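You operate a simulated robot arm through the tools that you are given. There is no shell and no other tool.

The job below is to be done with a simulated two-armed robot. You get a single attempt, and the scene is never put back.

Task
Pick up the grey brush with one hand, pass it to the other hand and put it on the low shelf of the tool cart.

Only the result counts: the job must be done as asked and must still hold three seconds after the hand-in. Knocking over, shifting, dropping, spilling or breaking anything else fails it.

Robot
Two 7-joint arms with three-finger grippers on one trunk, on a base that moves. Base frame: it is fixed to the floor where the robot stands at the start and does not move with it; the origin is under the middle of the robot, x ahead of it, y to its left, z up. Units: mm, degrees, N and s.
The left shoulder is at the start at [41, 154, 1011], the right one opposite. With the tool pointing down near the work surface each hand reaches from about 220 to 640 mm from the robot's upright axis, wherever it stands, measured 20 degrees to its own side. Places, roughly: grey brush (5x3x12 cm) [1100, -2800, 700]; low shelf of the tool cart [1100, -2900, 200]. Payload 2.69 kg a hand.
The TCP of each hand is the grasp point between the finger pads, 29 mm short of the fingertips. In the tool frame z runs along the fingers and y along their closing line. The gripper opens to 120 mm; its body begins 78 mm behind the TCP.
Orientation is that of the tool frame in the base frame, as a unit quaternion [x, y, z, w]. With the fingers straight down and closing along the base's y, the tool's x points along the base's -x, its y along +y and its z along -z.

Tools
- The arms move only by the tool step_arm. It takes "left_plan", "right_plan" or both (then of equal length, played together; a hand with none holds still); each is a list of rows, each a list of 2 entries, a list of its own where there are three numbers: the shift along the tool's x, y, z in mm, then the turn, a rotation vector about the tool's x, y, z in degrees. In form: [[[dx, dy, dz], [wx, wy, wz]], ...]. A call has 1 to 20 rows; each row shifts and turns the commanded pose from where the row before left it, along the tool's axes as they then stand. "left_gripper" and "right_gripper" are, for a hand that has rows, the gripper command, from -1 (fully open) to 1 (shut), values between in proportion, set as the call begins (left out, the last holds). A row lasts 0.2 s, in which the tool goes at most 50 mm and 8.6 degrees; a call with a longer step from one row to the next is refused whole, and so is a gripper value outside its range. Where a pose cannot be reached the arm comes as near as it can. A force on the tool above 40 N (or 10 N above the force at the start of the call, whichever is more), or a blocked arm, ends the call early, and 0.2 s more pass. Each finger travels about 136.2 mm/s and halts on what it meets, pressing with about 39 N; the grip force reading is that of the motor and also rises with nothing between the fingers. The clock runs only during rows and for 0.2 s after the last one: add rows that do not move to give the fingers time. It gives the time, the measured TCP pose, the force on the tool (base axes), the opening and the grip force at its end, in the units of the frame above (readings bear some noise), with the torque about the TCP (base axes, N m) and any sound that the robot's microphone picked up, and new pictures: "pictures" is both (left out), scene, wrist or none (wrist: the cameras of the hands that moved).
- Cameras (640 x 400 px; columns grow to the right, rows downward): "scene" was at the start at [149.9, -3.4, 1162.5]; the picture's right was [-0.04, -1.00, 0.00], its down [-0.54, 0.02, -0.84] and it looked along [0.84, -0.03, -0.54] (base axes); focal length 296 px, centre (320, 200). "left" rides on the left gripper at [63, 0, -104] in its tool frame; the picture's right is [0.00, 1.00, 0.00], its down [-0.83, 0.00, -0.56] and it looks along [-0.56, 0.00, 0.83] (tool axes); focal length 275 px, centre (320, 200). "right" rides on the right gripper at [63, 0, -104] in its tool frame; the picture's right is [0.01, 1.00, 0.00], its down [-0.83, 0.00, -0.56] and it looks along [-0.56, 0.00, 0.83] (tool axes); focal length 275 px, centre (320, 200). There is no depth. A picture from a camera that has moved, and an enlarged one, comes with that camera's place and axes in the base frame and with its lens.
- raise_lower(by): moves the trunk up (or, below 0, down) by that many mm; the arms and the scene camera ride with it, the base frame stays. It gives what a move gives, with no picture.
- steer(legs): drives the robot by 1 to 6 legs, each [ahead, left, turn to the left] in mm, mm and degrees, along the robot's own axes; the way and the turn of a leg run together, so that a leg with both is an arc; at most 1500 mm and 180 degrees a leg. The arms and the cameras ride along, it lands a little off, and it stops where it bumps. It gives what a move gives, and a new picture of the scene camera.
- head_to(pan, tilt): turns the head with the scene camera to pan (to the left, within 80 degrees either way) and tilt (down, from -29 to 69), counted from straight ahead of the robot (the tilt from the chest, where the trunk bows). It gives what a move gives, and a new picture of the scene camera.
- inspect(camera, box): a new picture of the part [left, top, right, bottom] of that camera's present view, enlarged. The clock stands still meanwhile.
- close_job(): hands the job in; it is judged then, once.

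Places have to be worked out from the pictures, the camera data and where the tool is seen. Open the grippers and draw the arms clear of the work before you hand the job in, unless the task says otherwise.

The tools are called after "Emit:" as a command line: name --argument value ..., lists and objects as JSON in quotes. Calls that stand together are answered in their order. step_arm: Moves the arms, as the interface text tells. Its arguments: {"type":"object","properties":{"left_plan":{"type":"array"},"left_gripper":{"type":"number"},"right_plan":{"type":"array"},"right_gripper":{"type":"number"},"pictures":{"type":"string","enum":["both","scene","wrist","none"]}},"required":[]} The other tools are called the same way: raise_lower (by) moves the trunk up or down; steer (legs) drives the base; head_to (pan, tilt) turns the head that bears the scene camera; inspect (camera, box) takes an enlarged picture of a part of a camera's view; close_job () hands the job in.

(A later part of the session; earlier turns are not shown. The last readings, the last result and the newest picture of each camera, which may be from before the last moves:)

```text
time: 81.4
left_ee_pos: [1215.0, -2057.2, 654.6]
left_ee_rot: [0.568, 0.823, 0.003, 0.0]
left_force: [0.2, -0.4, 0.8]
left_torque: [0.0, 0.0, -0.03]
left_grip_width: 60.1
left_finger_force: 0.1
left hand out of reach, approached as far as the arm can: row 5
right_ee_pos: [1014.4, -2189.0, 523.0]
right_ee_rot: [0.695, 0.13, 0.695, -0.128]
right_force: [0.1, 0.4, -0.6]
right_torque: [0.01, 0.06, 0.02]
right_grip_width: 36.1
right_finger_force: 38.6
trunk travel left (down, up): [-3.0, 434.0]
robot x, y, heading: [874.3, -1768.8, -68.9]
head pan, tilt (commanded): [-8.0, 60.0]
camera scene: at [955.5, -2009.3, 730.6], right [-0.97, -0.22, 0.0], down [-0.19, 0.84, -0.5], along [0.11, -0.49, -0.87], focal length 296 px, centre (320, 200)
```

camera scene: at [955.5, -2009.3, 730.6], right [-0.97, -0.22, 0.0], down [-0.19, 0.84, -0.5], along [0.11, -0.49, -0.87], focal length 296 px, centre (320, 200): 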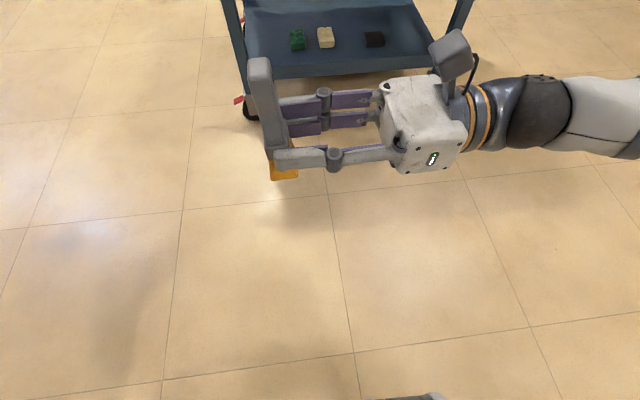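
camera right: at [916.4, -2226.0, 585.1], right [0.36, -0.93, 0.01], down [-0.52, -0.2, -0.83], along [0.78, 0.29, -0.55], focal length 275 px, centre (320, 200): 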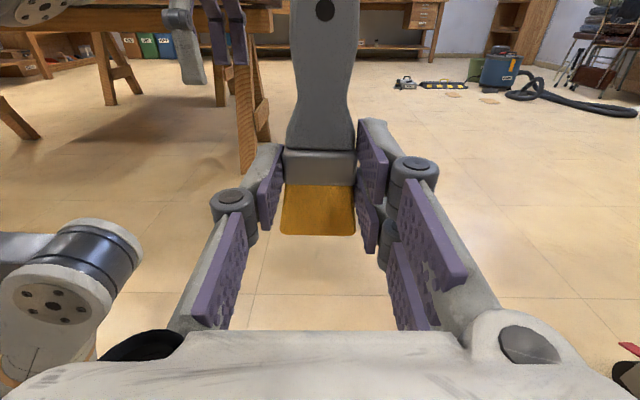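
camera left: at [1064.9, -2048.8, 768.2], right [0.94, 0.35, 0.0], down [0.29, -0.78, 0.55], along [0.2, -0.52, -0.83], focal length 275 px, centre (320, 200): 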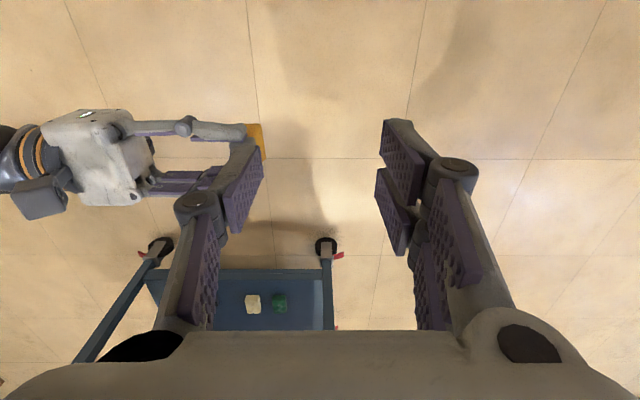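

The arm is free again. I raise the trunk by 375 mm, back to the height where both hands have known room.

Emit:
raise_lower --by 375

Emit:
head_to --pan 0 --tilt 45

```text
time: 85.0
left_ee_pos: [1215.7, -2059.5, 1029.4]
left_ee_rot: [0.568, 0.823, 0.002, 0.0]
left_force: [0.4, 0.3, -0.1]
left_torque: [-0.01, 0.01, -0.04]
left_grip_width: 60.0
left_finger_force: 0.1
right_ee_pos: [1013.1, -2189.2, 896.2]
right_ee_rot: [0.696, 0.13, 0.695, -0.129]
right_force: [0.0, 0.1, -1.0]
right_torque: [-0.01, -0.01, 0.0]
right_grip_width: 35.9
right_finger_force: 38.8
trunk travel left (down, up): [-378.0, 59.0]
robot x, y, heading: [875.3, -1770.2, -68.9]
head pan, tilt (commanded): [-8.0, 60.0]
```

```text
time: 85.8
left_ee_pos: [1216.0, -2058.1, 1028.6]
left_ee_rot: [0.567, 0.823, 0.002, 0.0]
left_force: [-0.1, 0.1, -0.1]
left_torque: [0.02, -0.01, 0.0]
left_grip_width: 60.0
left_finger_force: 0.0
right_ee_pos: [1013.4, -2189.3, 896.7]
right_ee_rot: [0.695, 0.13, 0.695, -0.128]
right_force: [-0.6, 0.6, -0.3]
right_torque: [0.0, 0.01, -0.01]
right_grip_width: 36.3
right_finger_force: 39.0
trunk travel left (down, up): [-378.0, 59.0]
robot x, y, heading: [877.5, -1774.1, -68.8]
head pan, tilt (commanded): [0.0, 45.0]
camera scene: at [926.1, -1906.5, 1144.4], right [-0.93, -0.36, 0.0], down [-0.25, 0.66, -0.71], along [0.25, -0.66, -0.71], focal length 296 px, centre (320, 200)
```

scene: 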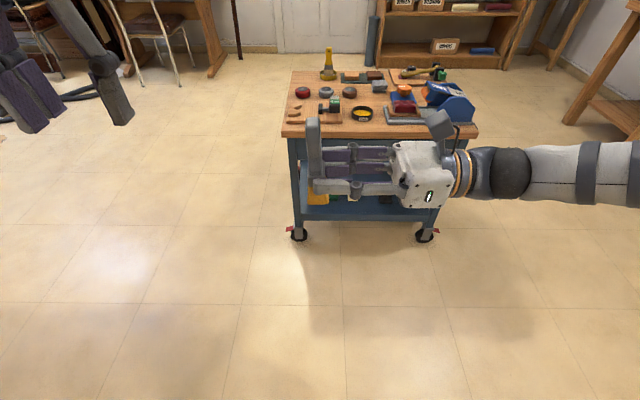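

Both hands have room now. I lower the right hand 70 mm and bring the left hand over the upright handle at z about 960, then look.

Emit:
step_arm --right_plan '[[[-35, 0, 0], [0, 0, 0]], [[-35, 0, 0], [0, 0, 0]], [[0, 0, 0], [0, 0, 0]], [[0, 0, 0], [0, 0, 0]], [[0, 0, 0], [0, 0, 0]], [[0, 0, 0], [0, 0, 0]], [[0, 0, 0], [0, 0, 0]], [[0, 0, 0], [0, 0, 0]], [[0, 0, 0], [0, 0, 0]], [[0, 0, 0], [0, 0, 0]]]' --left_plan '[[[0, 0, 34], [0, 0, 0]], [[0, 0, 34], [0, 0, 0]], [[-7.2, -29.7, 0], [0, 0, 0]], [[-7.2, -29.7, 0], [0, 0, 0]], [[-7.2, -29.7, 0], [0, 0, 0]], [[-7.2, -29.7, 0], [0, 0, 0]], [[-7.2, -29.7, 0], [0, 0, 0]], [[-7.2, -29.7, 0], [0, 0, 0]], [[-7.2, -29.7, 0], [0, 0, 0]], [[0, 0, 0], [0, 0, 0]]]' --left_gripper 0 --right_gripper 1

```text
time: 88.0
left_ee_pos: [1042.3, -2178.5, 959.6]
left_ee_rot: [0.568, 0.823, 0.002, 0.0]
left_force: [-0.9, 0.4, -0.3]
left_torque: [0.01, 0.01, -0.01]
left_grip_width: 60.2
left_finger_force: 0.1
right_ee_pos: [1012.5, -2190.5, 827.4]
right_ee_rot: [0.695, 0.128, 0.695, -0.128]
right_force: [0.0, 0.7, -0.7]
right_torque: [-0.04, 0.04, 0.01]
right_grip_width: 36.1
right_finger_force: 38.6
trunk travel left (down, up): [-378.0, 59.0]
robot x, y, heading: [874.8, -1767.8, -69.3]
head pan, tilt (commanded): [0.0, 45.0]
camera scene: at [926.3, -1906.3, 1144.5], right [-0.93, -0.36, 0.0], down [-0.25, 0.66, -0.71], along [0.25, -0.66, -0.71], focal length 296 px, centre (320, 200)
camera right: at [915.6, -2227.0, 889.0], right [0.36, -0.93, 0.01], down [-0.52, -0.2, -0.83], along [0.78, 0.29, -0.56], focal length 275 px, centre (320, 200)
camera left: at [1020.1, -2121.1, 1063.1], right [0.94, 0.35, 0.0], down [0.29, -0.78, 0.55], along [0.2, -0.52, -0.83], focal length 275 px, centre (320, 200)
```

scene: 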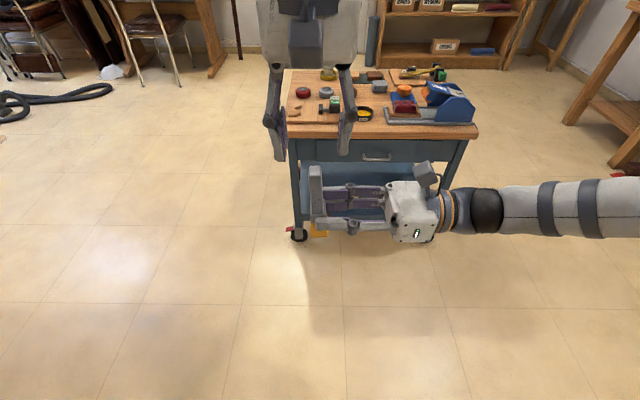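
right: 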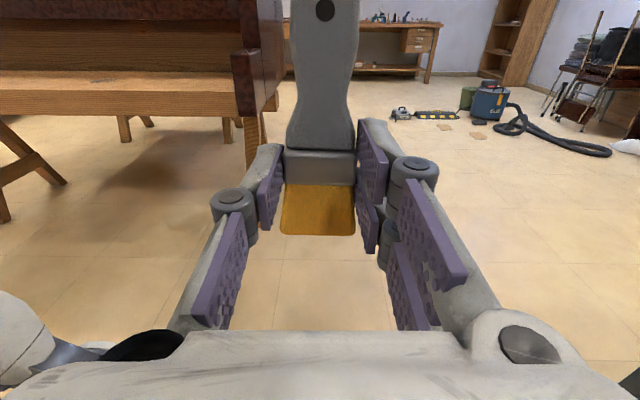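
left: 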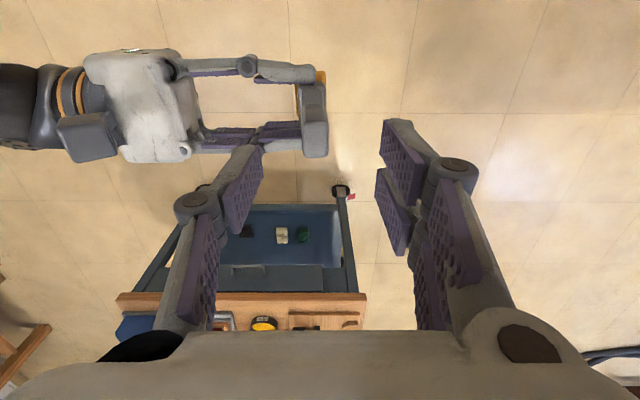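

The left wrist view shows the handle's butt between the half-open left fingers. I zoom in to centre it.

Emit:
inspect --camera "left" --box '[240, 50, 400, 210]'

Emit:
inspect --camera "scene" --box '[240, 60, 460, 260]'

```text
2.50 times, centred on (320, 130) of left
camera zoom: at [1020.1, -2121.1, 1063.1], right [0.94, 0.35, 0.0], down [0.29, -0.78, 0.55], along [0.2, -0.52, -0.83], focal length 688 px, centre (320, 375)
```

zoom: 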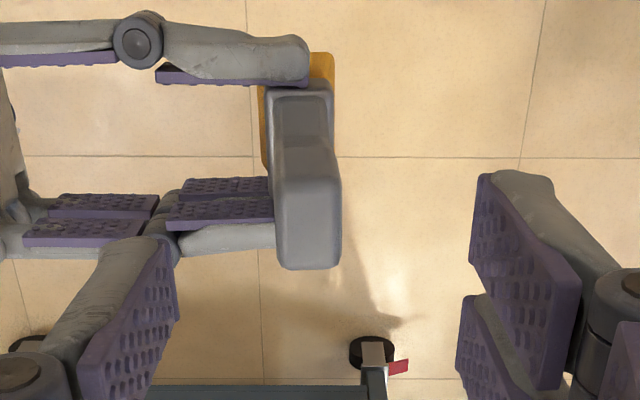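

```text
2.00 times, centred on (350, 160) of scene
camera zoom: at [926.3, -1906.3, 1144.5], right [-0.93, -0.36, 0.0], down [-0.25, 0.66, -0.71], along [0.25, -0.66, -0.71], focal length 591 px, centre (260, 280)
```

zoom: 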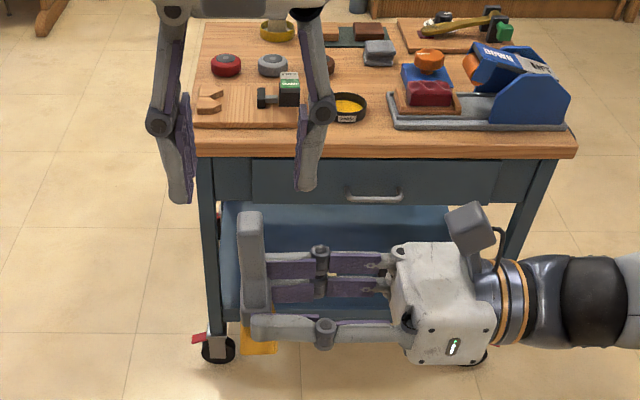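

The butt sits 3 mm to the right of the left tool's centre line. I correct that and lower the left hand 66 mm around the handle, staying above the right fingers.

Emit:
step_arm --left_plan '[[[0, -3.3, 10], [0, 0, 0]], [[0, 0, 15], [0, 0, 0]], [[0, 0, 15], [0, 0, 0]], [[0, 0, 15], [0, 0, 0]], [[0, 0, 11], [0, 0, 0]], [[0, 0, 0], [0, 0, 0]]]' --left_gripper 0

Emit:
inspect --camera "scene" --box '[240, 60, 460, 260]'

Emit:
inspect --camera "left" --box '[220, 70, 420, 270]'

```text
time: 89.4
left_ee_pos: [1038.0, -2179.3, 893.8]
left_ee_rot: [0.568, 0.823, 0.002, 0.001]
left_force: [0.1, -0.6, 0.4]
left_torque: [-0.02, 0.0, 0.01]
left_grip_width: 59.8
left_finger_force: 0.0
right_ee_pos: [1013.0, -2190.0, 825.9]
right_ee_rot: [0.695, 0.13, 0.695, -0.128]
right_force: [-1.0, 0.4, -1.0]
right_torque: [0.01, 0.05, 0.0]
right_grip_width: 35.9
right_finger_force: 38.5
trunk travel left (down, up): [-378.0, 59.0]
robot x, y, heading: [876.8, -1772.0, -68.9]
head pan, tilt (commanded): [0.0, 45.0]
camera scene: at [926.1, -1906.4, 1144.5], right [-0.93, -0.36, 0.0], down [-0.25, 0.66, -0.71], along [0.25, -0.66, -0.71], focal length 296 px, centre (320, 200)
camera left: at [1015.8, -2121.3, 997.2], right [0.94, 0.35, 0.0], down [0.29, -0.78, 0.55], along [0.2, -0.52, -0.83], focal length 275 px, centre (320, 200)
```

scene: 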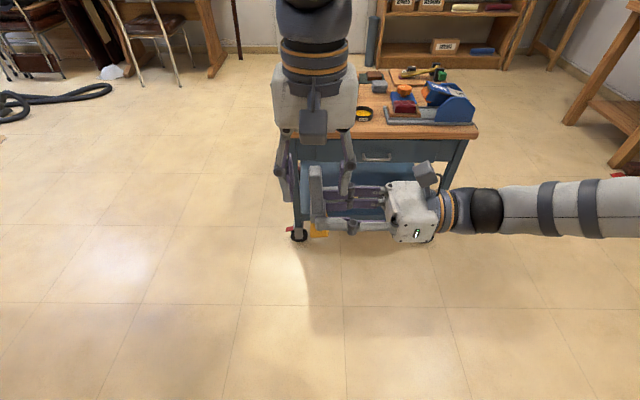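
left: 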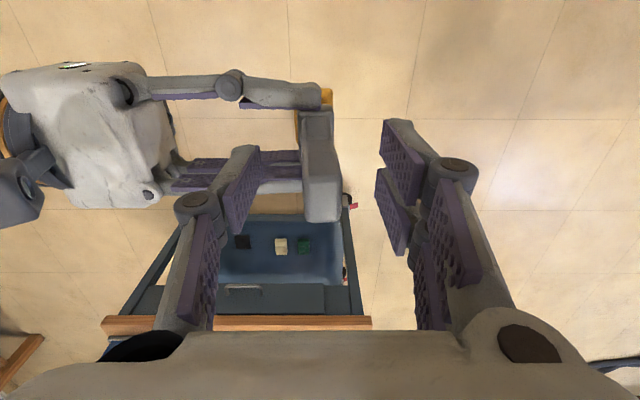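

```text
2.00 times, centred on (350, 160) of scene
camera zoom: at [926.1, -1906.4, 1144.5], right [-0.93, -0.36, 0.0], down [-0.25, 0.66, -0.71], along [0.25, -0.66, -0.71], focal length 591 px, centre (260, 280)
```

zoom: 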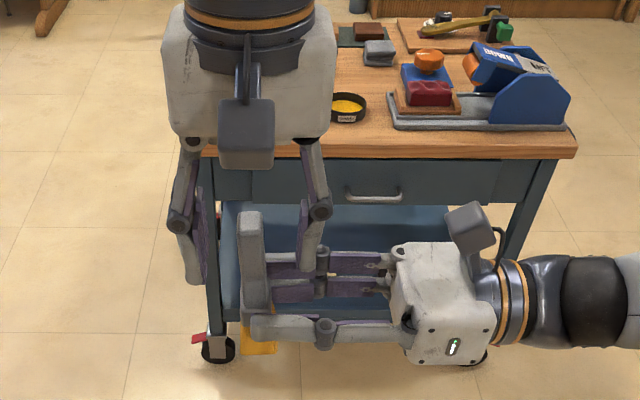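

```text
2.00 times, centred on (320, 170) of left
camera zoom: at [1015.8, -2121.3, 997.2], right [0.94, 0.35, 0.0], down [0.29, -0.78, 0.55], along [0.2, -0.52, -0.83], focal length 551 px, centre (320, 260)
```

zoom: 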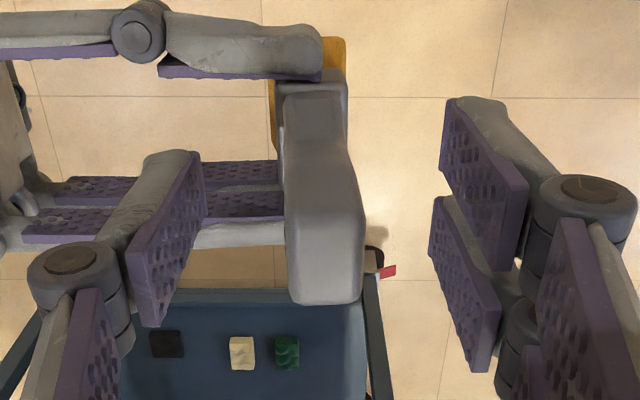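

The handle is centred between the left thumb and fingers, clear of the right fingers. I close the left gripper on the handle while the right still holds the ferrule.

Emit:
step_arm --left_plan '[[[0, 0, 0], [0, 0, 0]], [[0, 0, 0], [0, 0, 0]], [[0, 0, 0], [0, 0, 0]], [[0, 0, 0], [0, 0, 0]], [[0, 0, 0], [0, 0, 0]]]' --left_gripper 1

Emit:
inspect --camera "left" --box '[220, 70, 420, 270]'

```text
time: 90.6
left_ee_pos: [1038.0, -2180.1, 894.8]
left_ee_rot: [0.567, 0.824, 0.002, 0.0]
left_force: [-1.9, 0.0, -0.6]
left_torque: [-0.42, 1.22, 0.13]
left_grip_width: 17.3
left_finger_force: 39.2
right_ee_pos: [1011.6, -2190.7, 826.1]
right_ee_rot: [0.695, 0.128, 0.696, -0.127]
right_force: [3.1, -1.1, 0.2]
right_torque: [0.41, -1.05, -0.16]
right_grip_width: 35.9
right_finger_force: 39.2
trunk travel left (down, up): [-378.0, 59.0]
robot x, y, heading: [876.6, -1769.0, -69.1]
head pan, tilt (commanded): [0.0, 45.0]
camera scene: at [926.1, -1906.4, 1144.5], right [-0.93, -0.36, 0.0], down [-0.25, 0.66, -0.71], along [0.25, -0.66, -0.71], focal length 296 px, centre (320, 200)
camera left: at [1015.5, -2121.4, 997.4], right [0.94, 0.35, 0.0], down [0.29, -0.78, 0.55], along [0.2, -0.52, -0.83], focal length 275 px, centre (320, 200)
```

scene: 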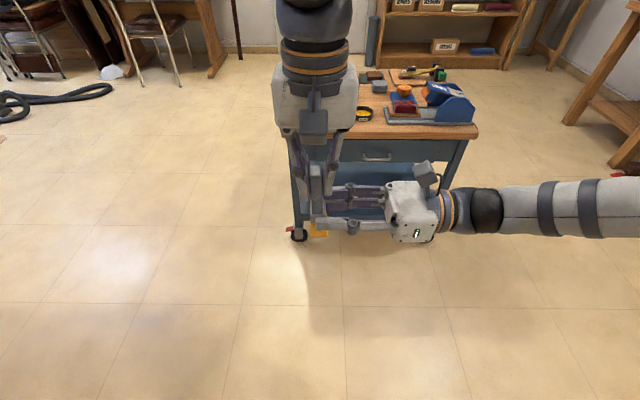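
left: 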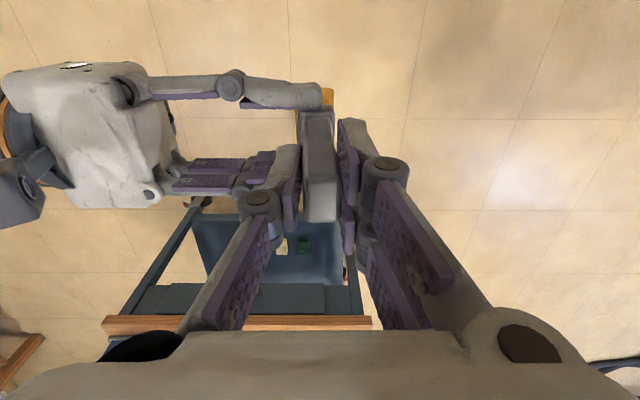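

```text
2.00 times, centred on (320, 170) of left
camera zoom: at [1015.5, -2121.4, 997.4], right [0.94, 0.35, 0.0], down [0.29, -0.78, 0.55], along [0.2, -0.52, -0.83], focal length 551 px, centre (320, 260)
```

zoom: 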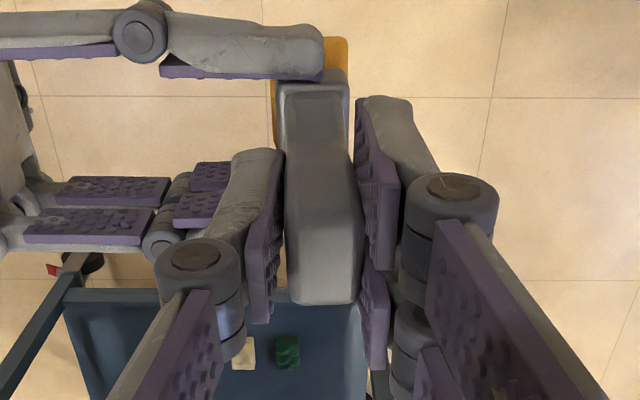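

The left hand holds the handle at 17 mm with 39 N. I now open the right gripper to let go of the ferrule, without moving, and check.

Emit:
step_arm --right_plan '[[[0, 0, 0], [0, 0, 0]], [[0, 0, 0], [0, 0, 0]], [[0, 0, 0], [0, 0, 0]], [[0, 0, 0], [0, 0, 0]]]' --right_gripper -0.4

Emit:
inspect --camera "scene" --box '[240, 60, 460, 260]'

```text
time: 91.6
left_ee_pos: [1038.0, -2179.9, 894.3]
left_ee_rot: [0.568, 0.823, 0.002, 0.0]
left_force: [0.1, -0.4, 0.0]
left_torque: [0.02, -0.02, 0.02]
left_grip_width: 16.5
left_finger_force: 38.9
right_ee_pos: [1013.2, -2191.5, 825.7]
right_ee_rot: [0.695, 0.129, 0.695, -0.128]
right_force: [-0.1, 0.2, -0.4]
right_torque: [-0.01, 0.01, 0.0]
right_grip_width: 84.0
right_finger_force: 0.1
trunk travel left (down, up): [-378.0, 59.0]
robot x, y, heading: [871.4, -1774.4, -69.1]
head pan, tilt (commanded): [0.0, 45.0]
camera scene: at [926.1, -1906.4, 1144.5], right [-0.93, -0.36, 0.0], down [-0.25, 0.66, -0.71], along [0.25, -0.66, -0.71], focal length 296 px, centre (320, 200)
camera right: at [915.4, -2227.1, 888.9], right [0.36, -0.93, 0.01], down [-0.52, -0.2, -0.83], along [0.78, 0.29, -0.56], focal length 275 px, centre (320, 200)
```

scene: 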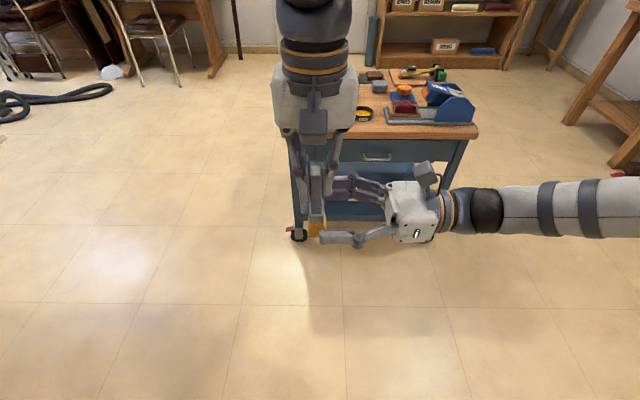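
right: 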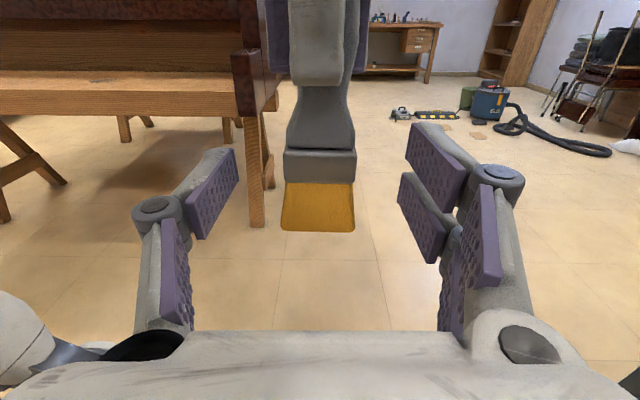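

```text
2.00 times, centred on (350, 160) of scene
camera zoom: at [926.1, -1906.4, 1144.5], right [-0.93, -0.36, 0.0], down [-0.25, 0.66, -0.71], along [0.25, -0.66, -0.71], focal length 591 px, centre (260, 280)
```

zoom: 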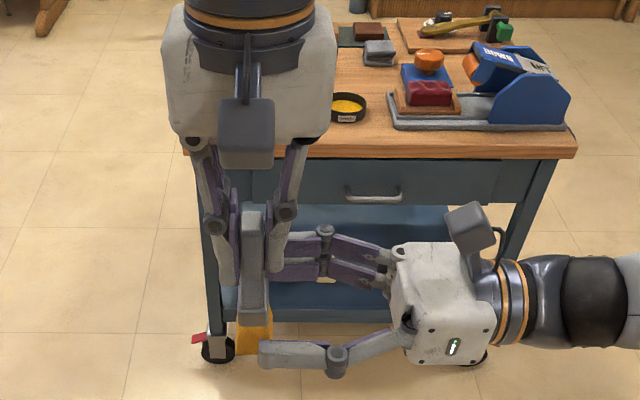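

The brush hangs safely from the left hand alone, so the pass is done. I draw the right hand away to the right and turn it back to pointing down, out of the way.

Emit:
step_arm --right_plan '[[[0, 0, -20], [0, 0, 0]], [[0, 0, -40], [0, 0, 0]], [[0, 0, -40], [0, 0, 0]], [[0, 0, -40], [0, 0, 0]], [[0, 0, -40], [0, 0, 0]], [[0, 0, 0], [0, -8, 0]], [[0, 0, 0], [0, -8, 0]], [[0, 0, 0], [0, -8, 0]], [[0, 0, 0], [0, -8, 0]], [[0, 0, 0], [0, -8, 0]], [[0, 0, 0], [0, -8, 0]], [[0, 0, 0], [0, -8, 0]], [[0, 0, 0], [0, -8, 0]], [[0, 0, 0], [0, -8, 0]], [[0, 0, 0], [0, -8, 0]], [[0, 0, 0], [0, -8, 0]], [[0, 0, 0], [0, 0, 0]]]' --pictures "scene"

```text
time: 95.2
left_ee_pos: [1037.1, -2179.0, 893.9]
left_ee_rot: [0.568, 0.823, 0.002, 0.0]
left_force: [-1.1, 0.0, 0.2]
left_torque: [0.0, 0.01, 0.0]
left_grip_width: 16.3
left_finger_force: 39.1
right_ee_pos: [845.6, -2253.9, 827.6]
right_ee_rot: [0.983, 0.182, 0.016, -0.002]
right_force: [-0.3, 0.4, 0.3]
right_torque: [0.05, -0.01, -0.01]
right_grip_width: 83.8
right_finger_force: 0.0
trunk travel left (down, up): [-378.0, 59.0]
robot x, y, heading: [880.2, -1773.4, -69.3]
head pan, tilt (commanded): [0.0, 45.0]
camera scene: at [925.9, -1906.6, 1144.5], right [-0.93, -0.36, 0.0], down [-0.25, 0.66, -0.71], along [0.25, -0.66, -0.71], focal length 296 px, centre (320, 200)
```

scene: 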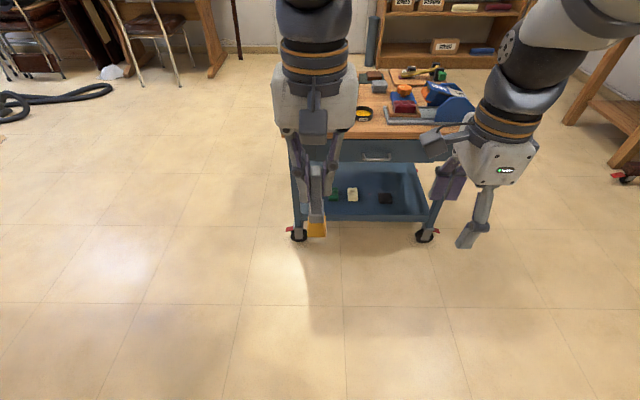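

The left hand keeps the brush. I move the left hand forward-left and the right hand back and outward into carrying places, then strafe right towards the free part of the shelf.

Emit:
step_arm --left_plan '[[[-15, 21, 0], [0, 0, 0]], [[-15, 21, 0], [0, 0, 0]], [[-15, 21, 0], [0, 0, 0]], [[-15, 21, 0], [0, 0, 0]], [[-15, 21, 0], [0, 0, 0]], [[-15, 21, 0], [0, 0, 0]], [[-15, 21, 0], [0, 0, 0]], [[-15, 21, 0], [0, 0, 0]], [[0, 0, 0], [0, 0, 0]]]' --right_plan '[[[-4, -12, 0], [0, 0, 0]], [[-4, -12, 0], [0, 0, 0]], [[-4, -12, 0], [0, 0, 0]], [[-4, -12, 0], [0, 0, 0]], [[-4, -12, 0], [0, 0, 0]], [[-4, -12, 0], [0, 0, 0]], [[-4, -12, 0], [0, 0, 0]], [[-4, -12, 0], [0, 0, 0]], [[0, 0, 0], [0, 0, 0]]]' --left_gripper 1 --pictures "none"

Emit:
steer --legs '[[100, -540, -1]]'

```text
time: 97.2
left_ee_pos: [1238.0, -2233.1, 894.9]
left_ee_rot: [0.567, 0.823, 0.002, 0.0]
left_force: [-0.7, -0.1, -0.9]
left_torque: [-0.01, -0.05, -0.01]
left_grip_width: 16.3
left_finger_force: 38.5
right_ee_pos: [778.7, -2181.7, 819.2]
right_ee_rot: [0.983, 0.182, 0.018, -0.002]
right_force: [0.5, 0.2, -0.2]
right_torque: [-0.01, 0.02, -0.01]
right_grip_width: 83.8
right_finger_force: 0.0
right hand out of reach, approached as far as the arm can: row 7, 8
trunk travel left (down, up): [-378.0, 59.0]
robot x, y, heading: [876.8, -1774.9, -69.0]
head pan, tilt (commanded): [0.0, 45.0]
```

```text
time: 101.8
left_ee_pos: [765.1, -2521.5, 894.5]
left_ee_rot: [0.578, 0.816, 0.002, 0.0]
left_force: [0.0, -0.3, 0.9]
left_torque: [0.05, 0.03, 0.01]
left_grip_width: 16.5
left_finger_force: 39.6
right_ee_pos: [306.6, -2458.0, 818.1]
right_ee_rot: [0.985, 0.169, 0.019, -0.004]
right_force: [-0.4, 0.4, 0.3]
right_torque: [-0.01, -0.01, -0.01]
right_grip_width: 84.1
right_finger_force: 0.0
trunk travel left (down, up): [-378.0, 59.0]
robot x, y, heading: [419.5, -2049.3, -70.4]
head pan, tilt (commanded): [0.0, 45.0]
camera scene: at [472.1, -2180.7, 1143.6], right [-0.88, -0.47, 0.0], down [-0.33, 0.63, -0.7], along [0.33, -0.62, -0.71], focal length 296 px, centre (320, 200)
```

scene: 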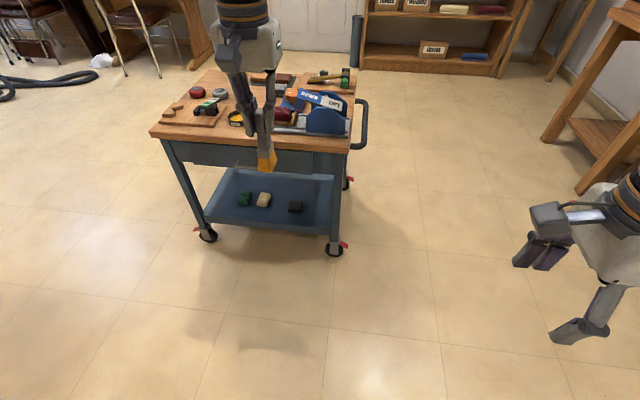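

The robot is now before the right part of the cart with the brush held. The head camera seems to have swung a little in the drive; I set it again and look.

Emit:
head_to --pan 0 --tilt 45

Emit:
inspect --camera "scene" --box '[180, 100, 400, 270]'

```text
time: 102.3
left_ee_pos: [765.1, -2519.6, 894.5]
left_ee_rot: [0.578, 0.816, 0.001, 0.0]
left_force: [-0.5, -0.1, -0.8]
left_torque: [0.0, 0.02, 0.0]
left_grip_width: 16.5
left_finger_force: 39.2
right_ee_pos: [306.7, -2457.9, 818.5]
right_ee_rot: [0.985, 0.169, 0.02, -0.005]
right_force: [0.5, -0.7, 0.7]
right_torque: [0.01, -0.02, 0.02]
right_grip_width: 84.0
right_finger_force: 0.1
trunk travel left (down, up): [-378.0, 59.0]
robot x, y, heading: [417.1, -2056.1, -70.4]
head pan, tilt (commanded): [0.0, 45.0]
camera scene: at [471.7, -2180.9, 1143.6], right [-0.89, -0.46, 0.0], down [-0.33, 0.63, -0.7], along [0.32, -0.62, -0.71], focal length 296 px, centre (320, 200)
```

scene: 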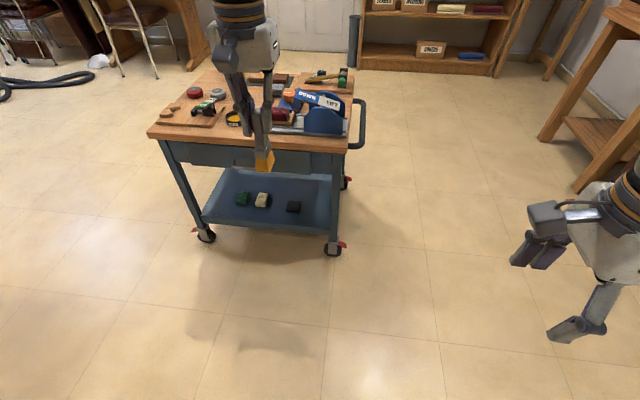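

```text
2.35 times, centred on (290, 185) of scene
camera zoom: at [471.7, -2180.9, 1143.6], right [-0.89, -0.46, 0.0], down [-0.33, 0.63, -0.7], along [0.32, -0.62, -0.71], focal length 696 px, centre (391, 235)
```

zoom: 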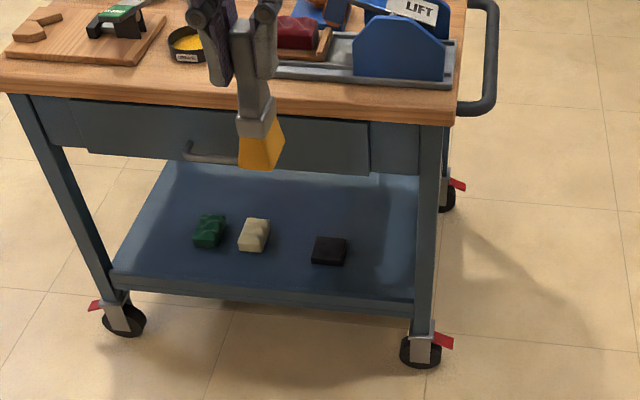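

The head stays turned some 8° though commanded straight, likely pressed by my folded right upper arm. I ease the right hand forward and outward to free it.

Emit:
step_arm --right_plan '[[[-10, 20, 0], [0, 0, 0]], [[-10, 20, 0], [0, 0, 0]], [[-10, 20, 0], [0, 0, 0]], [[0, 20, 0], [0, 0, 0]], [[0, 0, 0], [0, 0, 0]]]' --pictures "scene"

```text
time: 103.5
left_ee_pos: [764.4, -2520.6, 894.7]
left_ee_rot: [0.578, 0.816, 0.002, 0.0]
left_force: [0.6, -0.4, 0.2]
left_torque: [-0.03, -0.01, 0.03]
left_grip_width: 16.3
left_finger_force: 39.2
right_ee_pos: [304.8, -2543.6, 817.3]
right_ee_rot: [0.985, 0.17, 0.019, -0.004]
right_force: [0.3, -0.3, -0.6]
right_torque: [-0.01, -0.01, -0.01]
right_grip_width: 83.6
right_finger_force: 0.0
trunk travel left (down, up): [-378.0, 59.0]
robot x, y, heading: [416.3, -2046.4, -70.7]
head pan, tilt (commanded): [0.0, 45.0]
camera scene: at [461.5, -2185.7, 1144.5], right [-0.94, -0.33, 0.0], down [-0.24, 0.67, -0.71], along [0.24, -0.67, -0.71], focal length 296 px, centre (320, 200)
```

scene: 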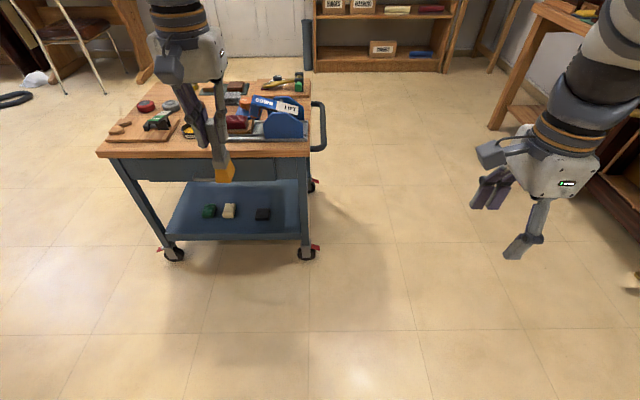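

The head is straight again. I enlarge the shelf to fix the free spot to the right of the dark block.

Emit:
inspect --camera "scene" --box '[150, 150, 340, 270]'

```text
3.33 times, centred on (245, 210) of scene
camera zoom: at [461.5, -2185.7, 1144.5], right [-0.94, -0.33, 0.0], down [-0.24, 0.67, -0.71], along [0.24, -0.67, -0.71], focal length 986 px, centre (570, 167)
```

zoom: 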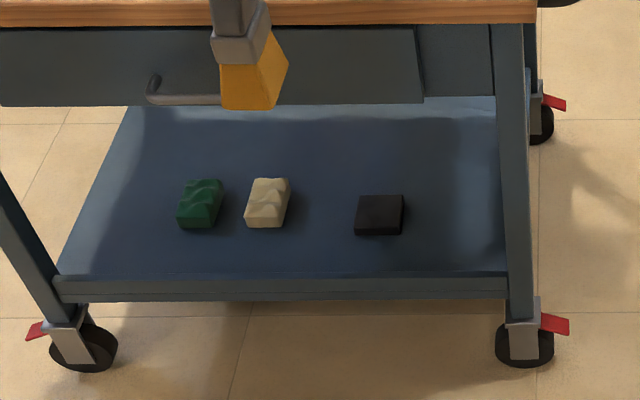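

The free strip on the shelf lies between the dark block's right edge and the right leg, its middle about 146 mm left of my axis; the shelf front edge is about 910 mm ahead. I lower the trunk 300 mm with the brush held upright.

Emit:
raise_lower --by -300

Emit:
head_to --pan 12 --tilt 35

```text
time: 106.5
left_ee_pos: [765.0, -2520.5, 595.3]
left_ee_rot: [0.578, 0.816, 0.002, 0.001]
left_force: [0.1, 0.3, -0.2]
left_torque: [0.01, 0.0, -0.01]
left_grip_width: 16.4
left_finger_force: 39.1
right_ee_pos: [305.4, -2540.7, 433.2]
right_ee_rot: [0.98, 0.166, -0.001, -0.113]
right_force: [0.3, 0.1, -0.4]
right_torque: [-0.05, 0.0, -0.03]
right_grip_width: 84.2
right_finger_force: 0.0
trunk travel left (down, up): [-78.0, 359.0]
robot x, y, heading: [417.0, -2051.5, -70.7]
head pan, tilt (commanded): [0.0, 45.0]
```

```text
time: 107.3
left_ee_pos: [764.8, -2521.4, 595.6]
left_ee_rot: [0.578, 0.816, 0.002, 0.0]
left_force: [0.5, 0.3, 0.1]
left_torque: [0.0, -0.01, -0.02]
left_grip_width: 16.4
left_finger_force: 38.8
right_ee_pos: [305.0, -2540.7, 432.5]
right_ee_rot: [0.979, 0.167, -0.001, -0.114]
right_force: [0.5, -0.1, -0.3]
right_torque: [0.01, 0.02, 0.02]
right_grip_width: 83.9
right_finger_force: 0.0
trunk travel left (down, up): [-78.0, 359.0]
robot x, y, heading: [417.1, -2049.4, -70.7]
head pan, tilt (commanded): [12.0, 35.0]
camera scene: at [514.5, -2280.6, 832.7], right [-0.85, -0.52, 0.0], down [-0.3, 0.49, -0.82], along [0.43, -0.7, -0.57], focal length 296 px, centre (320, 200)
```

scene: 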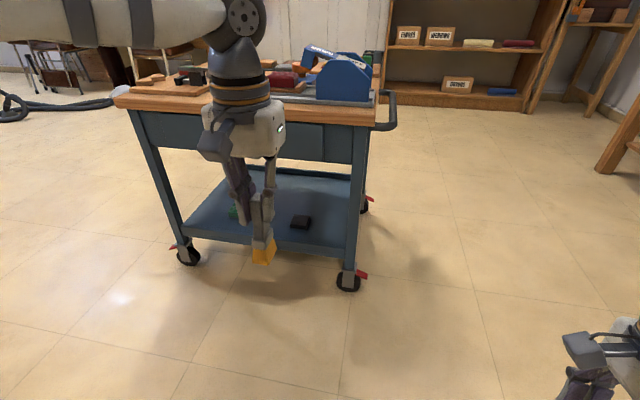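

The brush hangs clear in front of the cart. I lower the left hand to z about 330 and line it up with the free strip, still pointing down.

Emit:
step_arm --left_plan '[[[-4, -3, 30], [0, 0, 0]], [[-5, -3, 30], [0, 0, 0]], [[-5, -3, 30], [0, 0, 0]], [[-5, -3, 30], [0, 0, 0]], [[-5, -3, 30], [0, 0, 0]], [[-5, -3, 30], [0, 0, 0]], [[-5, -3, 30], [0, 0, 0]], [[-4, -3, 30], [0, 0, 0]], [[0, 0, 25], [0, 0, 0]], [[0, 0, 0], [0, 0, 0]]]' --left_gripper 1

```text
time: 109.5
left_ee_pos: [754.7, -2563.8, 328.7]
left_ee_rot: [0.578, 0.816, 0.001, 0.0]
left_force: [0.2, 0.3, -1.1]
left_torque: [0.0, 0.0, -0.03]
left_grip_width: 16.4
left_finger_force: 39.4
right_ee_pos: [304.8, -2540.9, 432.5]
right_ee_rot: [0.98, 0.166, -0.001, -0.114]
right_force: [-0.1, 0.0, 0.7]
right_torque: [0.01, -0.01, 0.03]
right_grip_width: 83.8
right_finger_force: 0.1
trunk travel left (down, up): [-78.0, 359.0]
robot x, y, heading: [413.4, -2050.6, -70.3]
head pan, tilt (commanded): [12.0, 35.0]
camera scene: at [514.6, -2280.6, 832.8], right [-0.85, -0.52, 0.0], down [-0.3, 0.49, -0.82], along [0.43, -0.7, -0.57], focal length 296 px, centre (320, 200)
camera left: at [734.3, -2505.3, 432.4], right [0.94, 0.33, 0.0], down [0.27, -0.79, 0.55], along [0.18, -0.52, -0.83], focal length 275 px, centre (320, 200)
```

scene: 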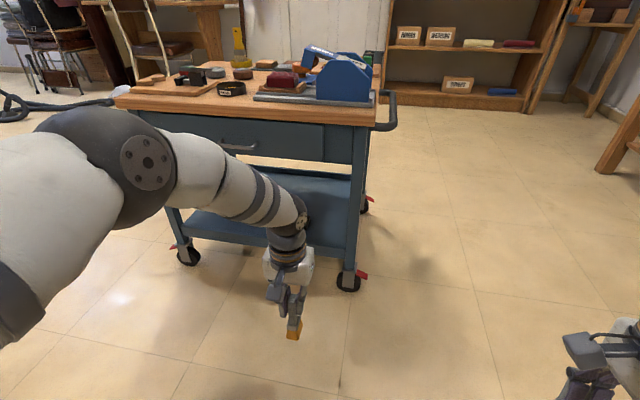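
left: 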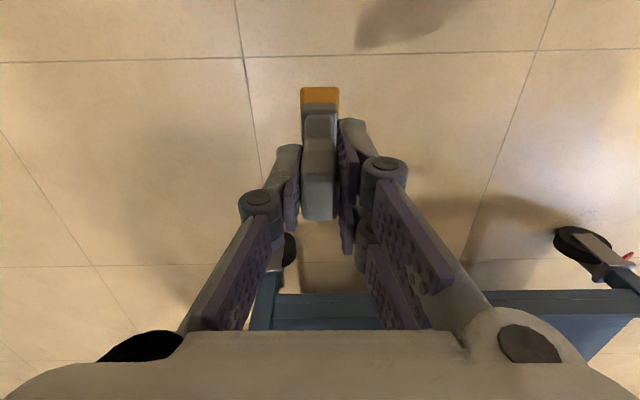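

The left elbow stands out to the left at about table height, which could meet the cart when going in. I pitch the left hand forward 40° (still within the safe tilt for the brush) and see where elbow and wrist go.

Emit:
step_arm --left_plan '[[[0, 0, 0], [0, -4, 0]], [[0, 0, 0], [0, -4, 0]], [[0, 0, 0], [0, -4, 0]], [[0, 0, 0], [0, -4, 0]], [[0, 0, 0], [0, -4, 0]], [[0, 0, 0], [0, -4, 0]], [[0, 0, 0], [0, -4, 0]], [[0, 0, 0], [0, -4, 0]], [[0, 0, 0], [0, -4, 0]], [[0, 0, 0], [0, 0, 0]]]' --left_gripper 1

```text
time: 111.7
left_ee_pos: [756.6, -2563.4, 329.1]
left_ee_rot: [0.549, 0.776, -0.177, 0.253]
left_force: [0.4, 0.5, -0.8]
left_torque: [0.03, 0.03, -0.02]
left_grip_width: 16.5
left_finger_force: 39.1
right_ee_pos: [305.1, -2541.6, 433.5]
right_ee_rot: [0.98, 0.166, -0.001, -0.113]
right_force: [-0.1, -0.2, -0.6]
right_torque: [0.01, 0.01, -0.02]
right_grip_width: 83.8
right_finger_force: 0.1
trunk travel left (down, up): [-78.0, 359.0]
robot x, y, heading: [411.8, -2051.6, -70.3]
head pan, tilt (commanded): [12.0, 35.0]
camera scene: at [514.6, -2280.6, 832.8], right [-0.85, -0.52, 0.0], down [-0.3, 0.49, -0.82], along [0.43, -0.7, -0.57], focal length 296 px, centre (320, 200)
camera left: at [719.8, -2458.4, 376.0], right [0.94, 0.33, 0.01], down [0.11, -0.33, 0.94], along [0.31, -0.89, -0.35], focal length 275 px, centre (320, 200)
```

scene: 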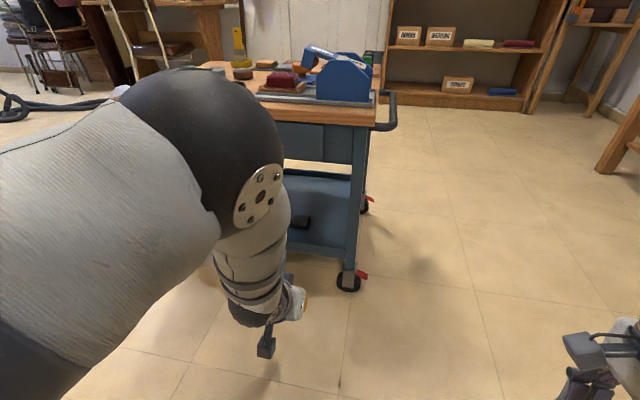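
left: 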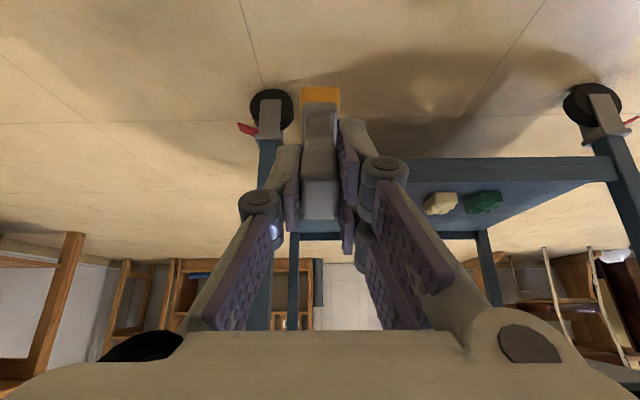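

The elbow now sits back above the wrist (about 437 mm ahead, z 730), which leaves room before the table edge. The brush end is about 40 mm above shelf height, so I drive ahead 200 mm towards the shelf and check.

Emit:
steer --legs '[[200, 0, 0]]'

Emit:
inspect --camera "left" --box '[0, 0, 640, 400]'

```text
time: 113.3
left_ee_pos: [824.3, -2753.9, 329.7]
left_ee_rot: [0.55, 0.776, -0.177, 0.252]
left_force: [0.0, -0.9, -0.8]
left_torque: [0.03, 0.01, 0.01]
left_grip_width: 16.5
left_finger_force: 39.1
right_ee_pos: [373.5, -2732.8, 433.7]
right_ee_rot: [0.98, 0.166, -0.001, -0.114]
right_force: [0.5, 0.0, -1.0]
right_torque: [0.02, -0.03, -0.01]
right_grip_width: 84.0
right_finger_force: 0.1
trunk travel left (down, up): [-78.0, 359.0]
robot x, y, heading: [483.8, -2243.1, -70.6]
head pan, tilt (commanded): [12.0, 35.0]
camera scene: at [582.6, -2471.5, 832.8], right [-0.85, -0.52, 0.0], down [-0.3, 0.49, -0.82], along [0.43, -0.7, -0.57], focal length 296 px, centre (320, 200)
```

scene: 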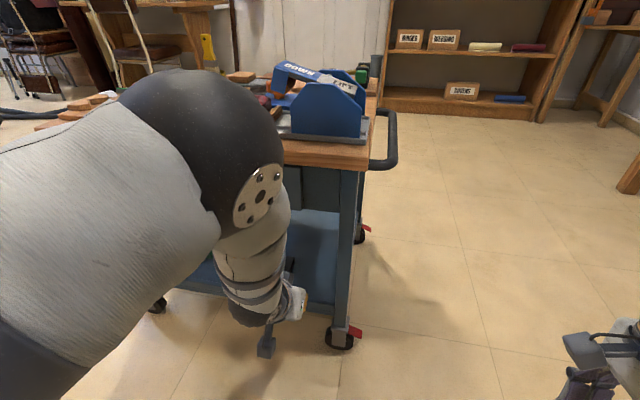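

```text
1.00 times, centred on (320, 200) of left (not enlarged: the box is as wide or as high as the picture)
camera zoom: at [788.0, -2649.2, 376.0], right [0.94, 0.33, 0.01], down [0.11, -0.33, 0.94], along [0.31, -0.89, -0.35], focal length 275 px, centre (320, 200)
```

zoom: 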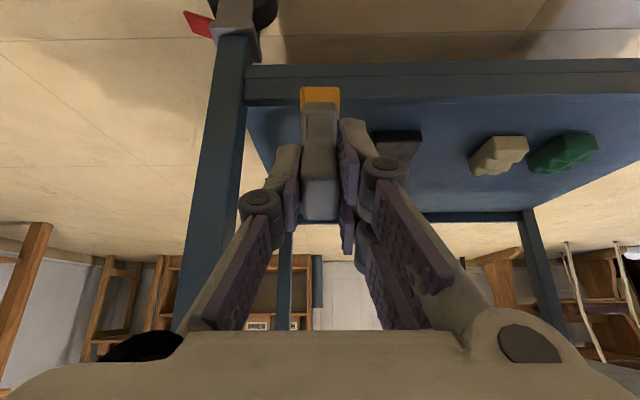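

The wrist view shows the brush between the right leg and the dark block, pointing over the shelf's front lip; I judge lip top about z 194, tray floor about z 170, lip front at f≈2972 along the cart axis and brush end 40 mm before it. I drive 110 mm further so that the bristle end comes over the tray.

Emit:
steer --legs '[[110, 0, 0]]'

Emit:
inspect --camera "left" --box '[0, 0, 640, 400]'

```text
time: 114.5
left_ee_pos: [860.0, -2858.9, 329.0]
left_ee_rot: [0.55, 0.776, -0.177, 0.253]
left_force: [-0.8, 0.6, 1.2]
left_torque: [0.05, 0.0, -0.01]
left_grip_width: 16.3
left_finger_force: 38.8
right_ee_pos: [409.1, -2837.8, 435.0]
right_ee_rot: [0.98, 0.166, 0.0, -0.114]
right_force: [1.0, 0.3, -0.2]
right_torque: [0.01, 0.01, 0.0]
right_grip_width: 83.8
right_finger_force: 0.0
trunk travel left (down, up): [-78.0, 359.0]
robot x, y, heading: [519.3, -2343.7, -70.4]
head pan, tilt (commanded): [12.0, 35.0]
camera scene: at [619.3, -2575.7, 832.8], right [-0.85, -0.52, 0.0], down [-0.3, 0.49, -0.82], along [0.43, -0.7, -0.57], focal length 296 px, centre (320, 200)
```

scene: 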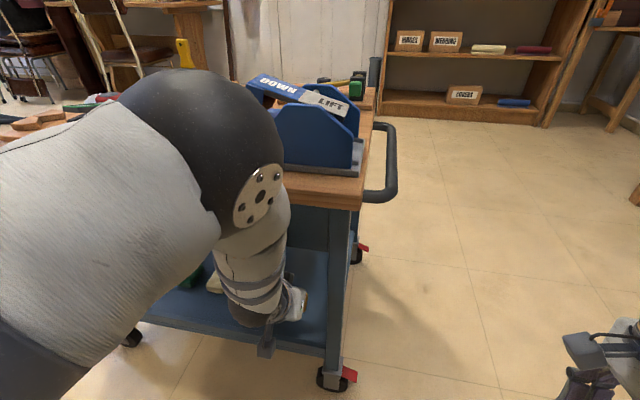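

```text
1.00 times, centred on (320, 200) of left (not enlarged: the box is as wide or as high as the picture)
camera zoom: at [824.5, -2753.6, 376.0], right [0.94, 0.33, 0.01], down [0.11, -0.33, 0.94], along [0.31, -0.89, -0.35], focal length 275 px, centre (320, 200)
```

zoom: 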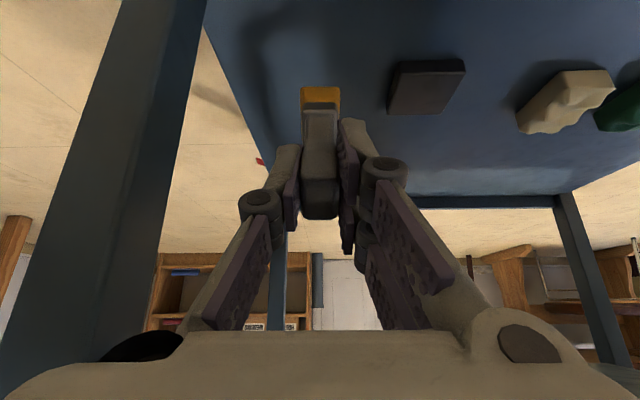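

The bristle end is now over the tray, midway between the dark block and the right edge; comparing the two wrist views puts the tray floor at z about 170. I lower the hand 54 mm straight down, stopping just short of contact.

Emit:
step_arm --left_plan '[[[7.9, 0, 10.9], [0, 0, 0]], [[7.9, 0, 10.9], [0, 0, 0]], [[7.9, 0, 10.9], [0, 0, 0]], [[7.9, 0, 10.9], [0, 0, 0]], [[0, 0, 0], [0, 0, 0]]]' --left_gripper 1

Emit:
inspect --camera "left" --box '[220, 0, 480, 200]'

```text
time: 115.7
left_ee_pos: [859.7, -2859.4, 275.8]
left_ee_rot: [0.551, 0.775, -0.178, 0.252]
left_force: [-0.6, -0.9, 0.5]
left_torque: [0.04, -0.05, -0.01]
left_grip_width: 16.3
left_finger_force: 39.1
right_ee_pos: [410.2, -2836.6, 433.5]
right_ee_rot: [0.979, 0.166, -0.001, -0.114]
right_force: [-0.5, -0.4, 0.0]
right_torque: [0.02, 0.01, 0.02]
right_grip_width: 84.0
right_finger_force: 0.1
trunk travel left (down, up): [-78.0, 359.0]
robot x, y, heading: [519.3, -2347.8, -70.4]
head pan, tilt (commanded): [12.0, 35.0]
camera scene: at [619.3, -2575.7, 832.8], right [-0.85, -0.52, 0.0], down [-0.3, 0.49, -0.82], along [0.43, -0.7, -0.57], focal length 296 px, centre (320, 200)
camera left: at [823.9, -2753.9, 322.3], right [0.94, 0.33, 0.01], down [0.11, -0.33, 0.94], along [0.31, -0.89, -0.35], focal length 275 px, centre (320, 200)
```

scene: 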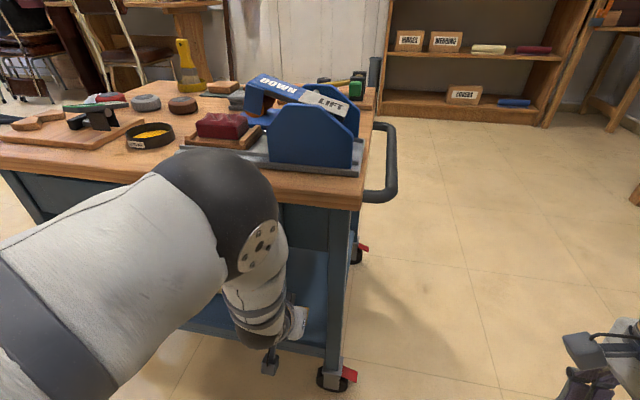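
left: 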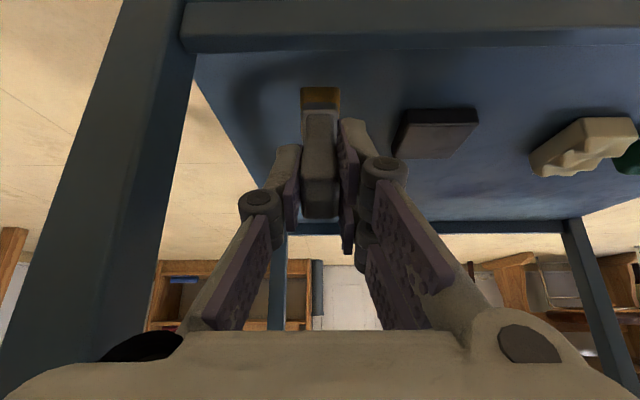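

```text
2.00 times, centred on (350, 100) of left
camera zoom: at [823.9, -2753.9, 322.3], right [0.94, 0.33, 0.01], down [0.11, -0.33, 0.94], along [0.31, -0.89, -0.35], focal length 551 px, centre (260, 400)
```

zoom: 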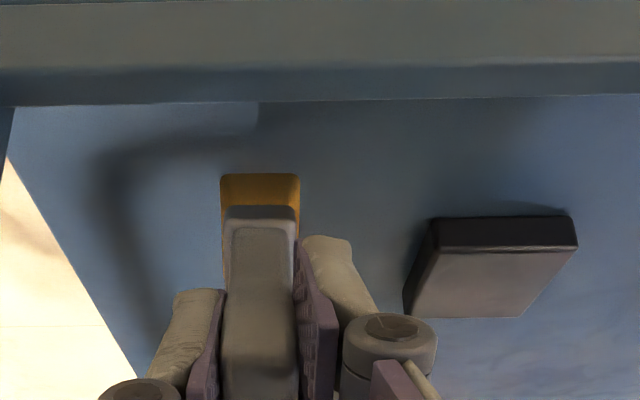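

No contact yet (forces near zero); the bristle corner should be some 10 mm above the tray floor. I lower in small steps until a light contact is felt.

Emit:
step_arm --left_plan '[[[1.76, 0, 2.43], [0, 0, 0]], [[1.76, 0, 2.43], [0, 0, 0]], [[1.17, 0, 1.62], [0, 0, 0]], [[0, 0, 0], [0, 0, 0]]]' --left_gripper 1 --pictures "wrist"

```text
time: 116.7
left_ee_pos: [860.8, -2859.2, 267.5]
left_ee_rot: [0.551, 0.775, -0.177, 0.252]
left_force: [0.1, -0.3, 0.0]
left_torque: [0.04, 0.02, 0.01]
left_grip_width: 16.5
left_finger_force: 39.1
right_ee_pos: [410.2, -2836.0, 433.9]
right_ee_rot: [0.98, 0.166, 0.0, -0.114]
right_force: [-0.4, 0.5, -0.5]
right_torque: [-0.04, -0.02, 0.01]
right_grip_width: 83.9
right_finger_force: 0.0
trunk travel left (down, up): [-78.0, 359.0]
robot x, y, heading: [517.5, -2350.9, -70.6]
head pan, tilt (commanded): [12.0, 35.0]
camera left: at [824.7, -2753.1, 314.8], right [0.94, 0.33, 0.01], down [0.11, -0.33, 0.94], along [0.31, -0.89, -0.35], focal length 275 px, centre (320, 200)
```

left: 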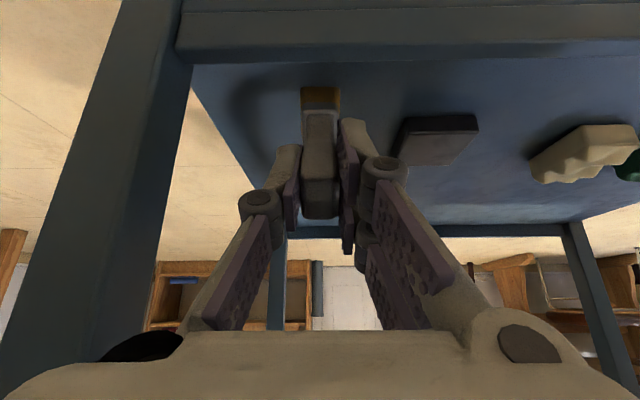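

Still no contact. I continue down by 8 mm in 2 mm steps, watching the force.

Emit:
step_arm --left_plan '[[[1.17, 0, 1.62], [0, 0, 0]], [[1.17, 0, 1.62], [0, 0, 0]], [[1.17, 0, 1.62], [0, 0, 0]], [[1.17, 0, 1.62], [0, 0, 0]], [[0, 0, 0], [0, 0, 0]]]' --left_gripper 1 --pictures "wrist"

```text
time: 117.9
left_ee_pos: [860.0, -2859.9, 263.9]
left_ee_rot: [0.55, 0.775, -0.179, 0.255]
left_force: [0.5, 5.3, 29.9]
left_torque: [-0.95, -0.4, 0.06]
left_grip_width: 16.5
left_finger_force: 38.5
right_ee_pos: [409.7, -2835.7, 434.4]
right_ee_rot: [0.98, 0.166, 0.0, -0.114]
right_force: [-0.4, -0.4, -0.2]
right_torque: [-0.02, -0.03, 0.02]
right_grip_width: 83.9
right_finger_force: 0.1
trunk travel left (down, up): [-78.0, 359.0]
robot x, y, heading: [516.7, -2345.5, -70.5]
head pan, tilt (commanded): [12.0, 35.0]
camera left: at [824.3, -2754.0, 308.7], right [0.94, 0.33, 0.01], down [0.11, -0.32, 0.94], along [0.31, -0.89, -0.34], focal length 275 px, centre (320, 200)
```

left: 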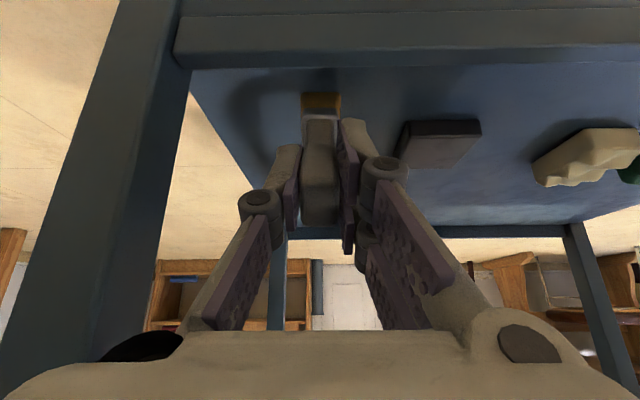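

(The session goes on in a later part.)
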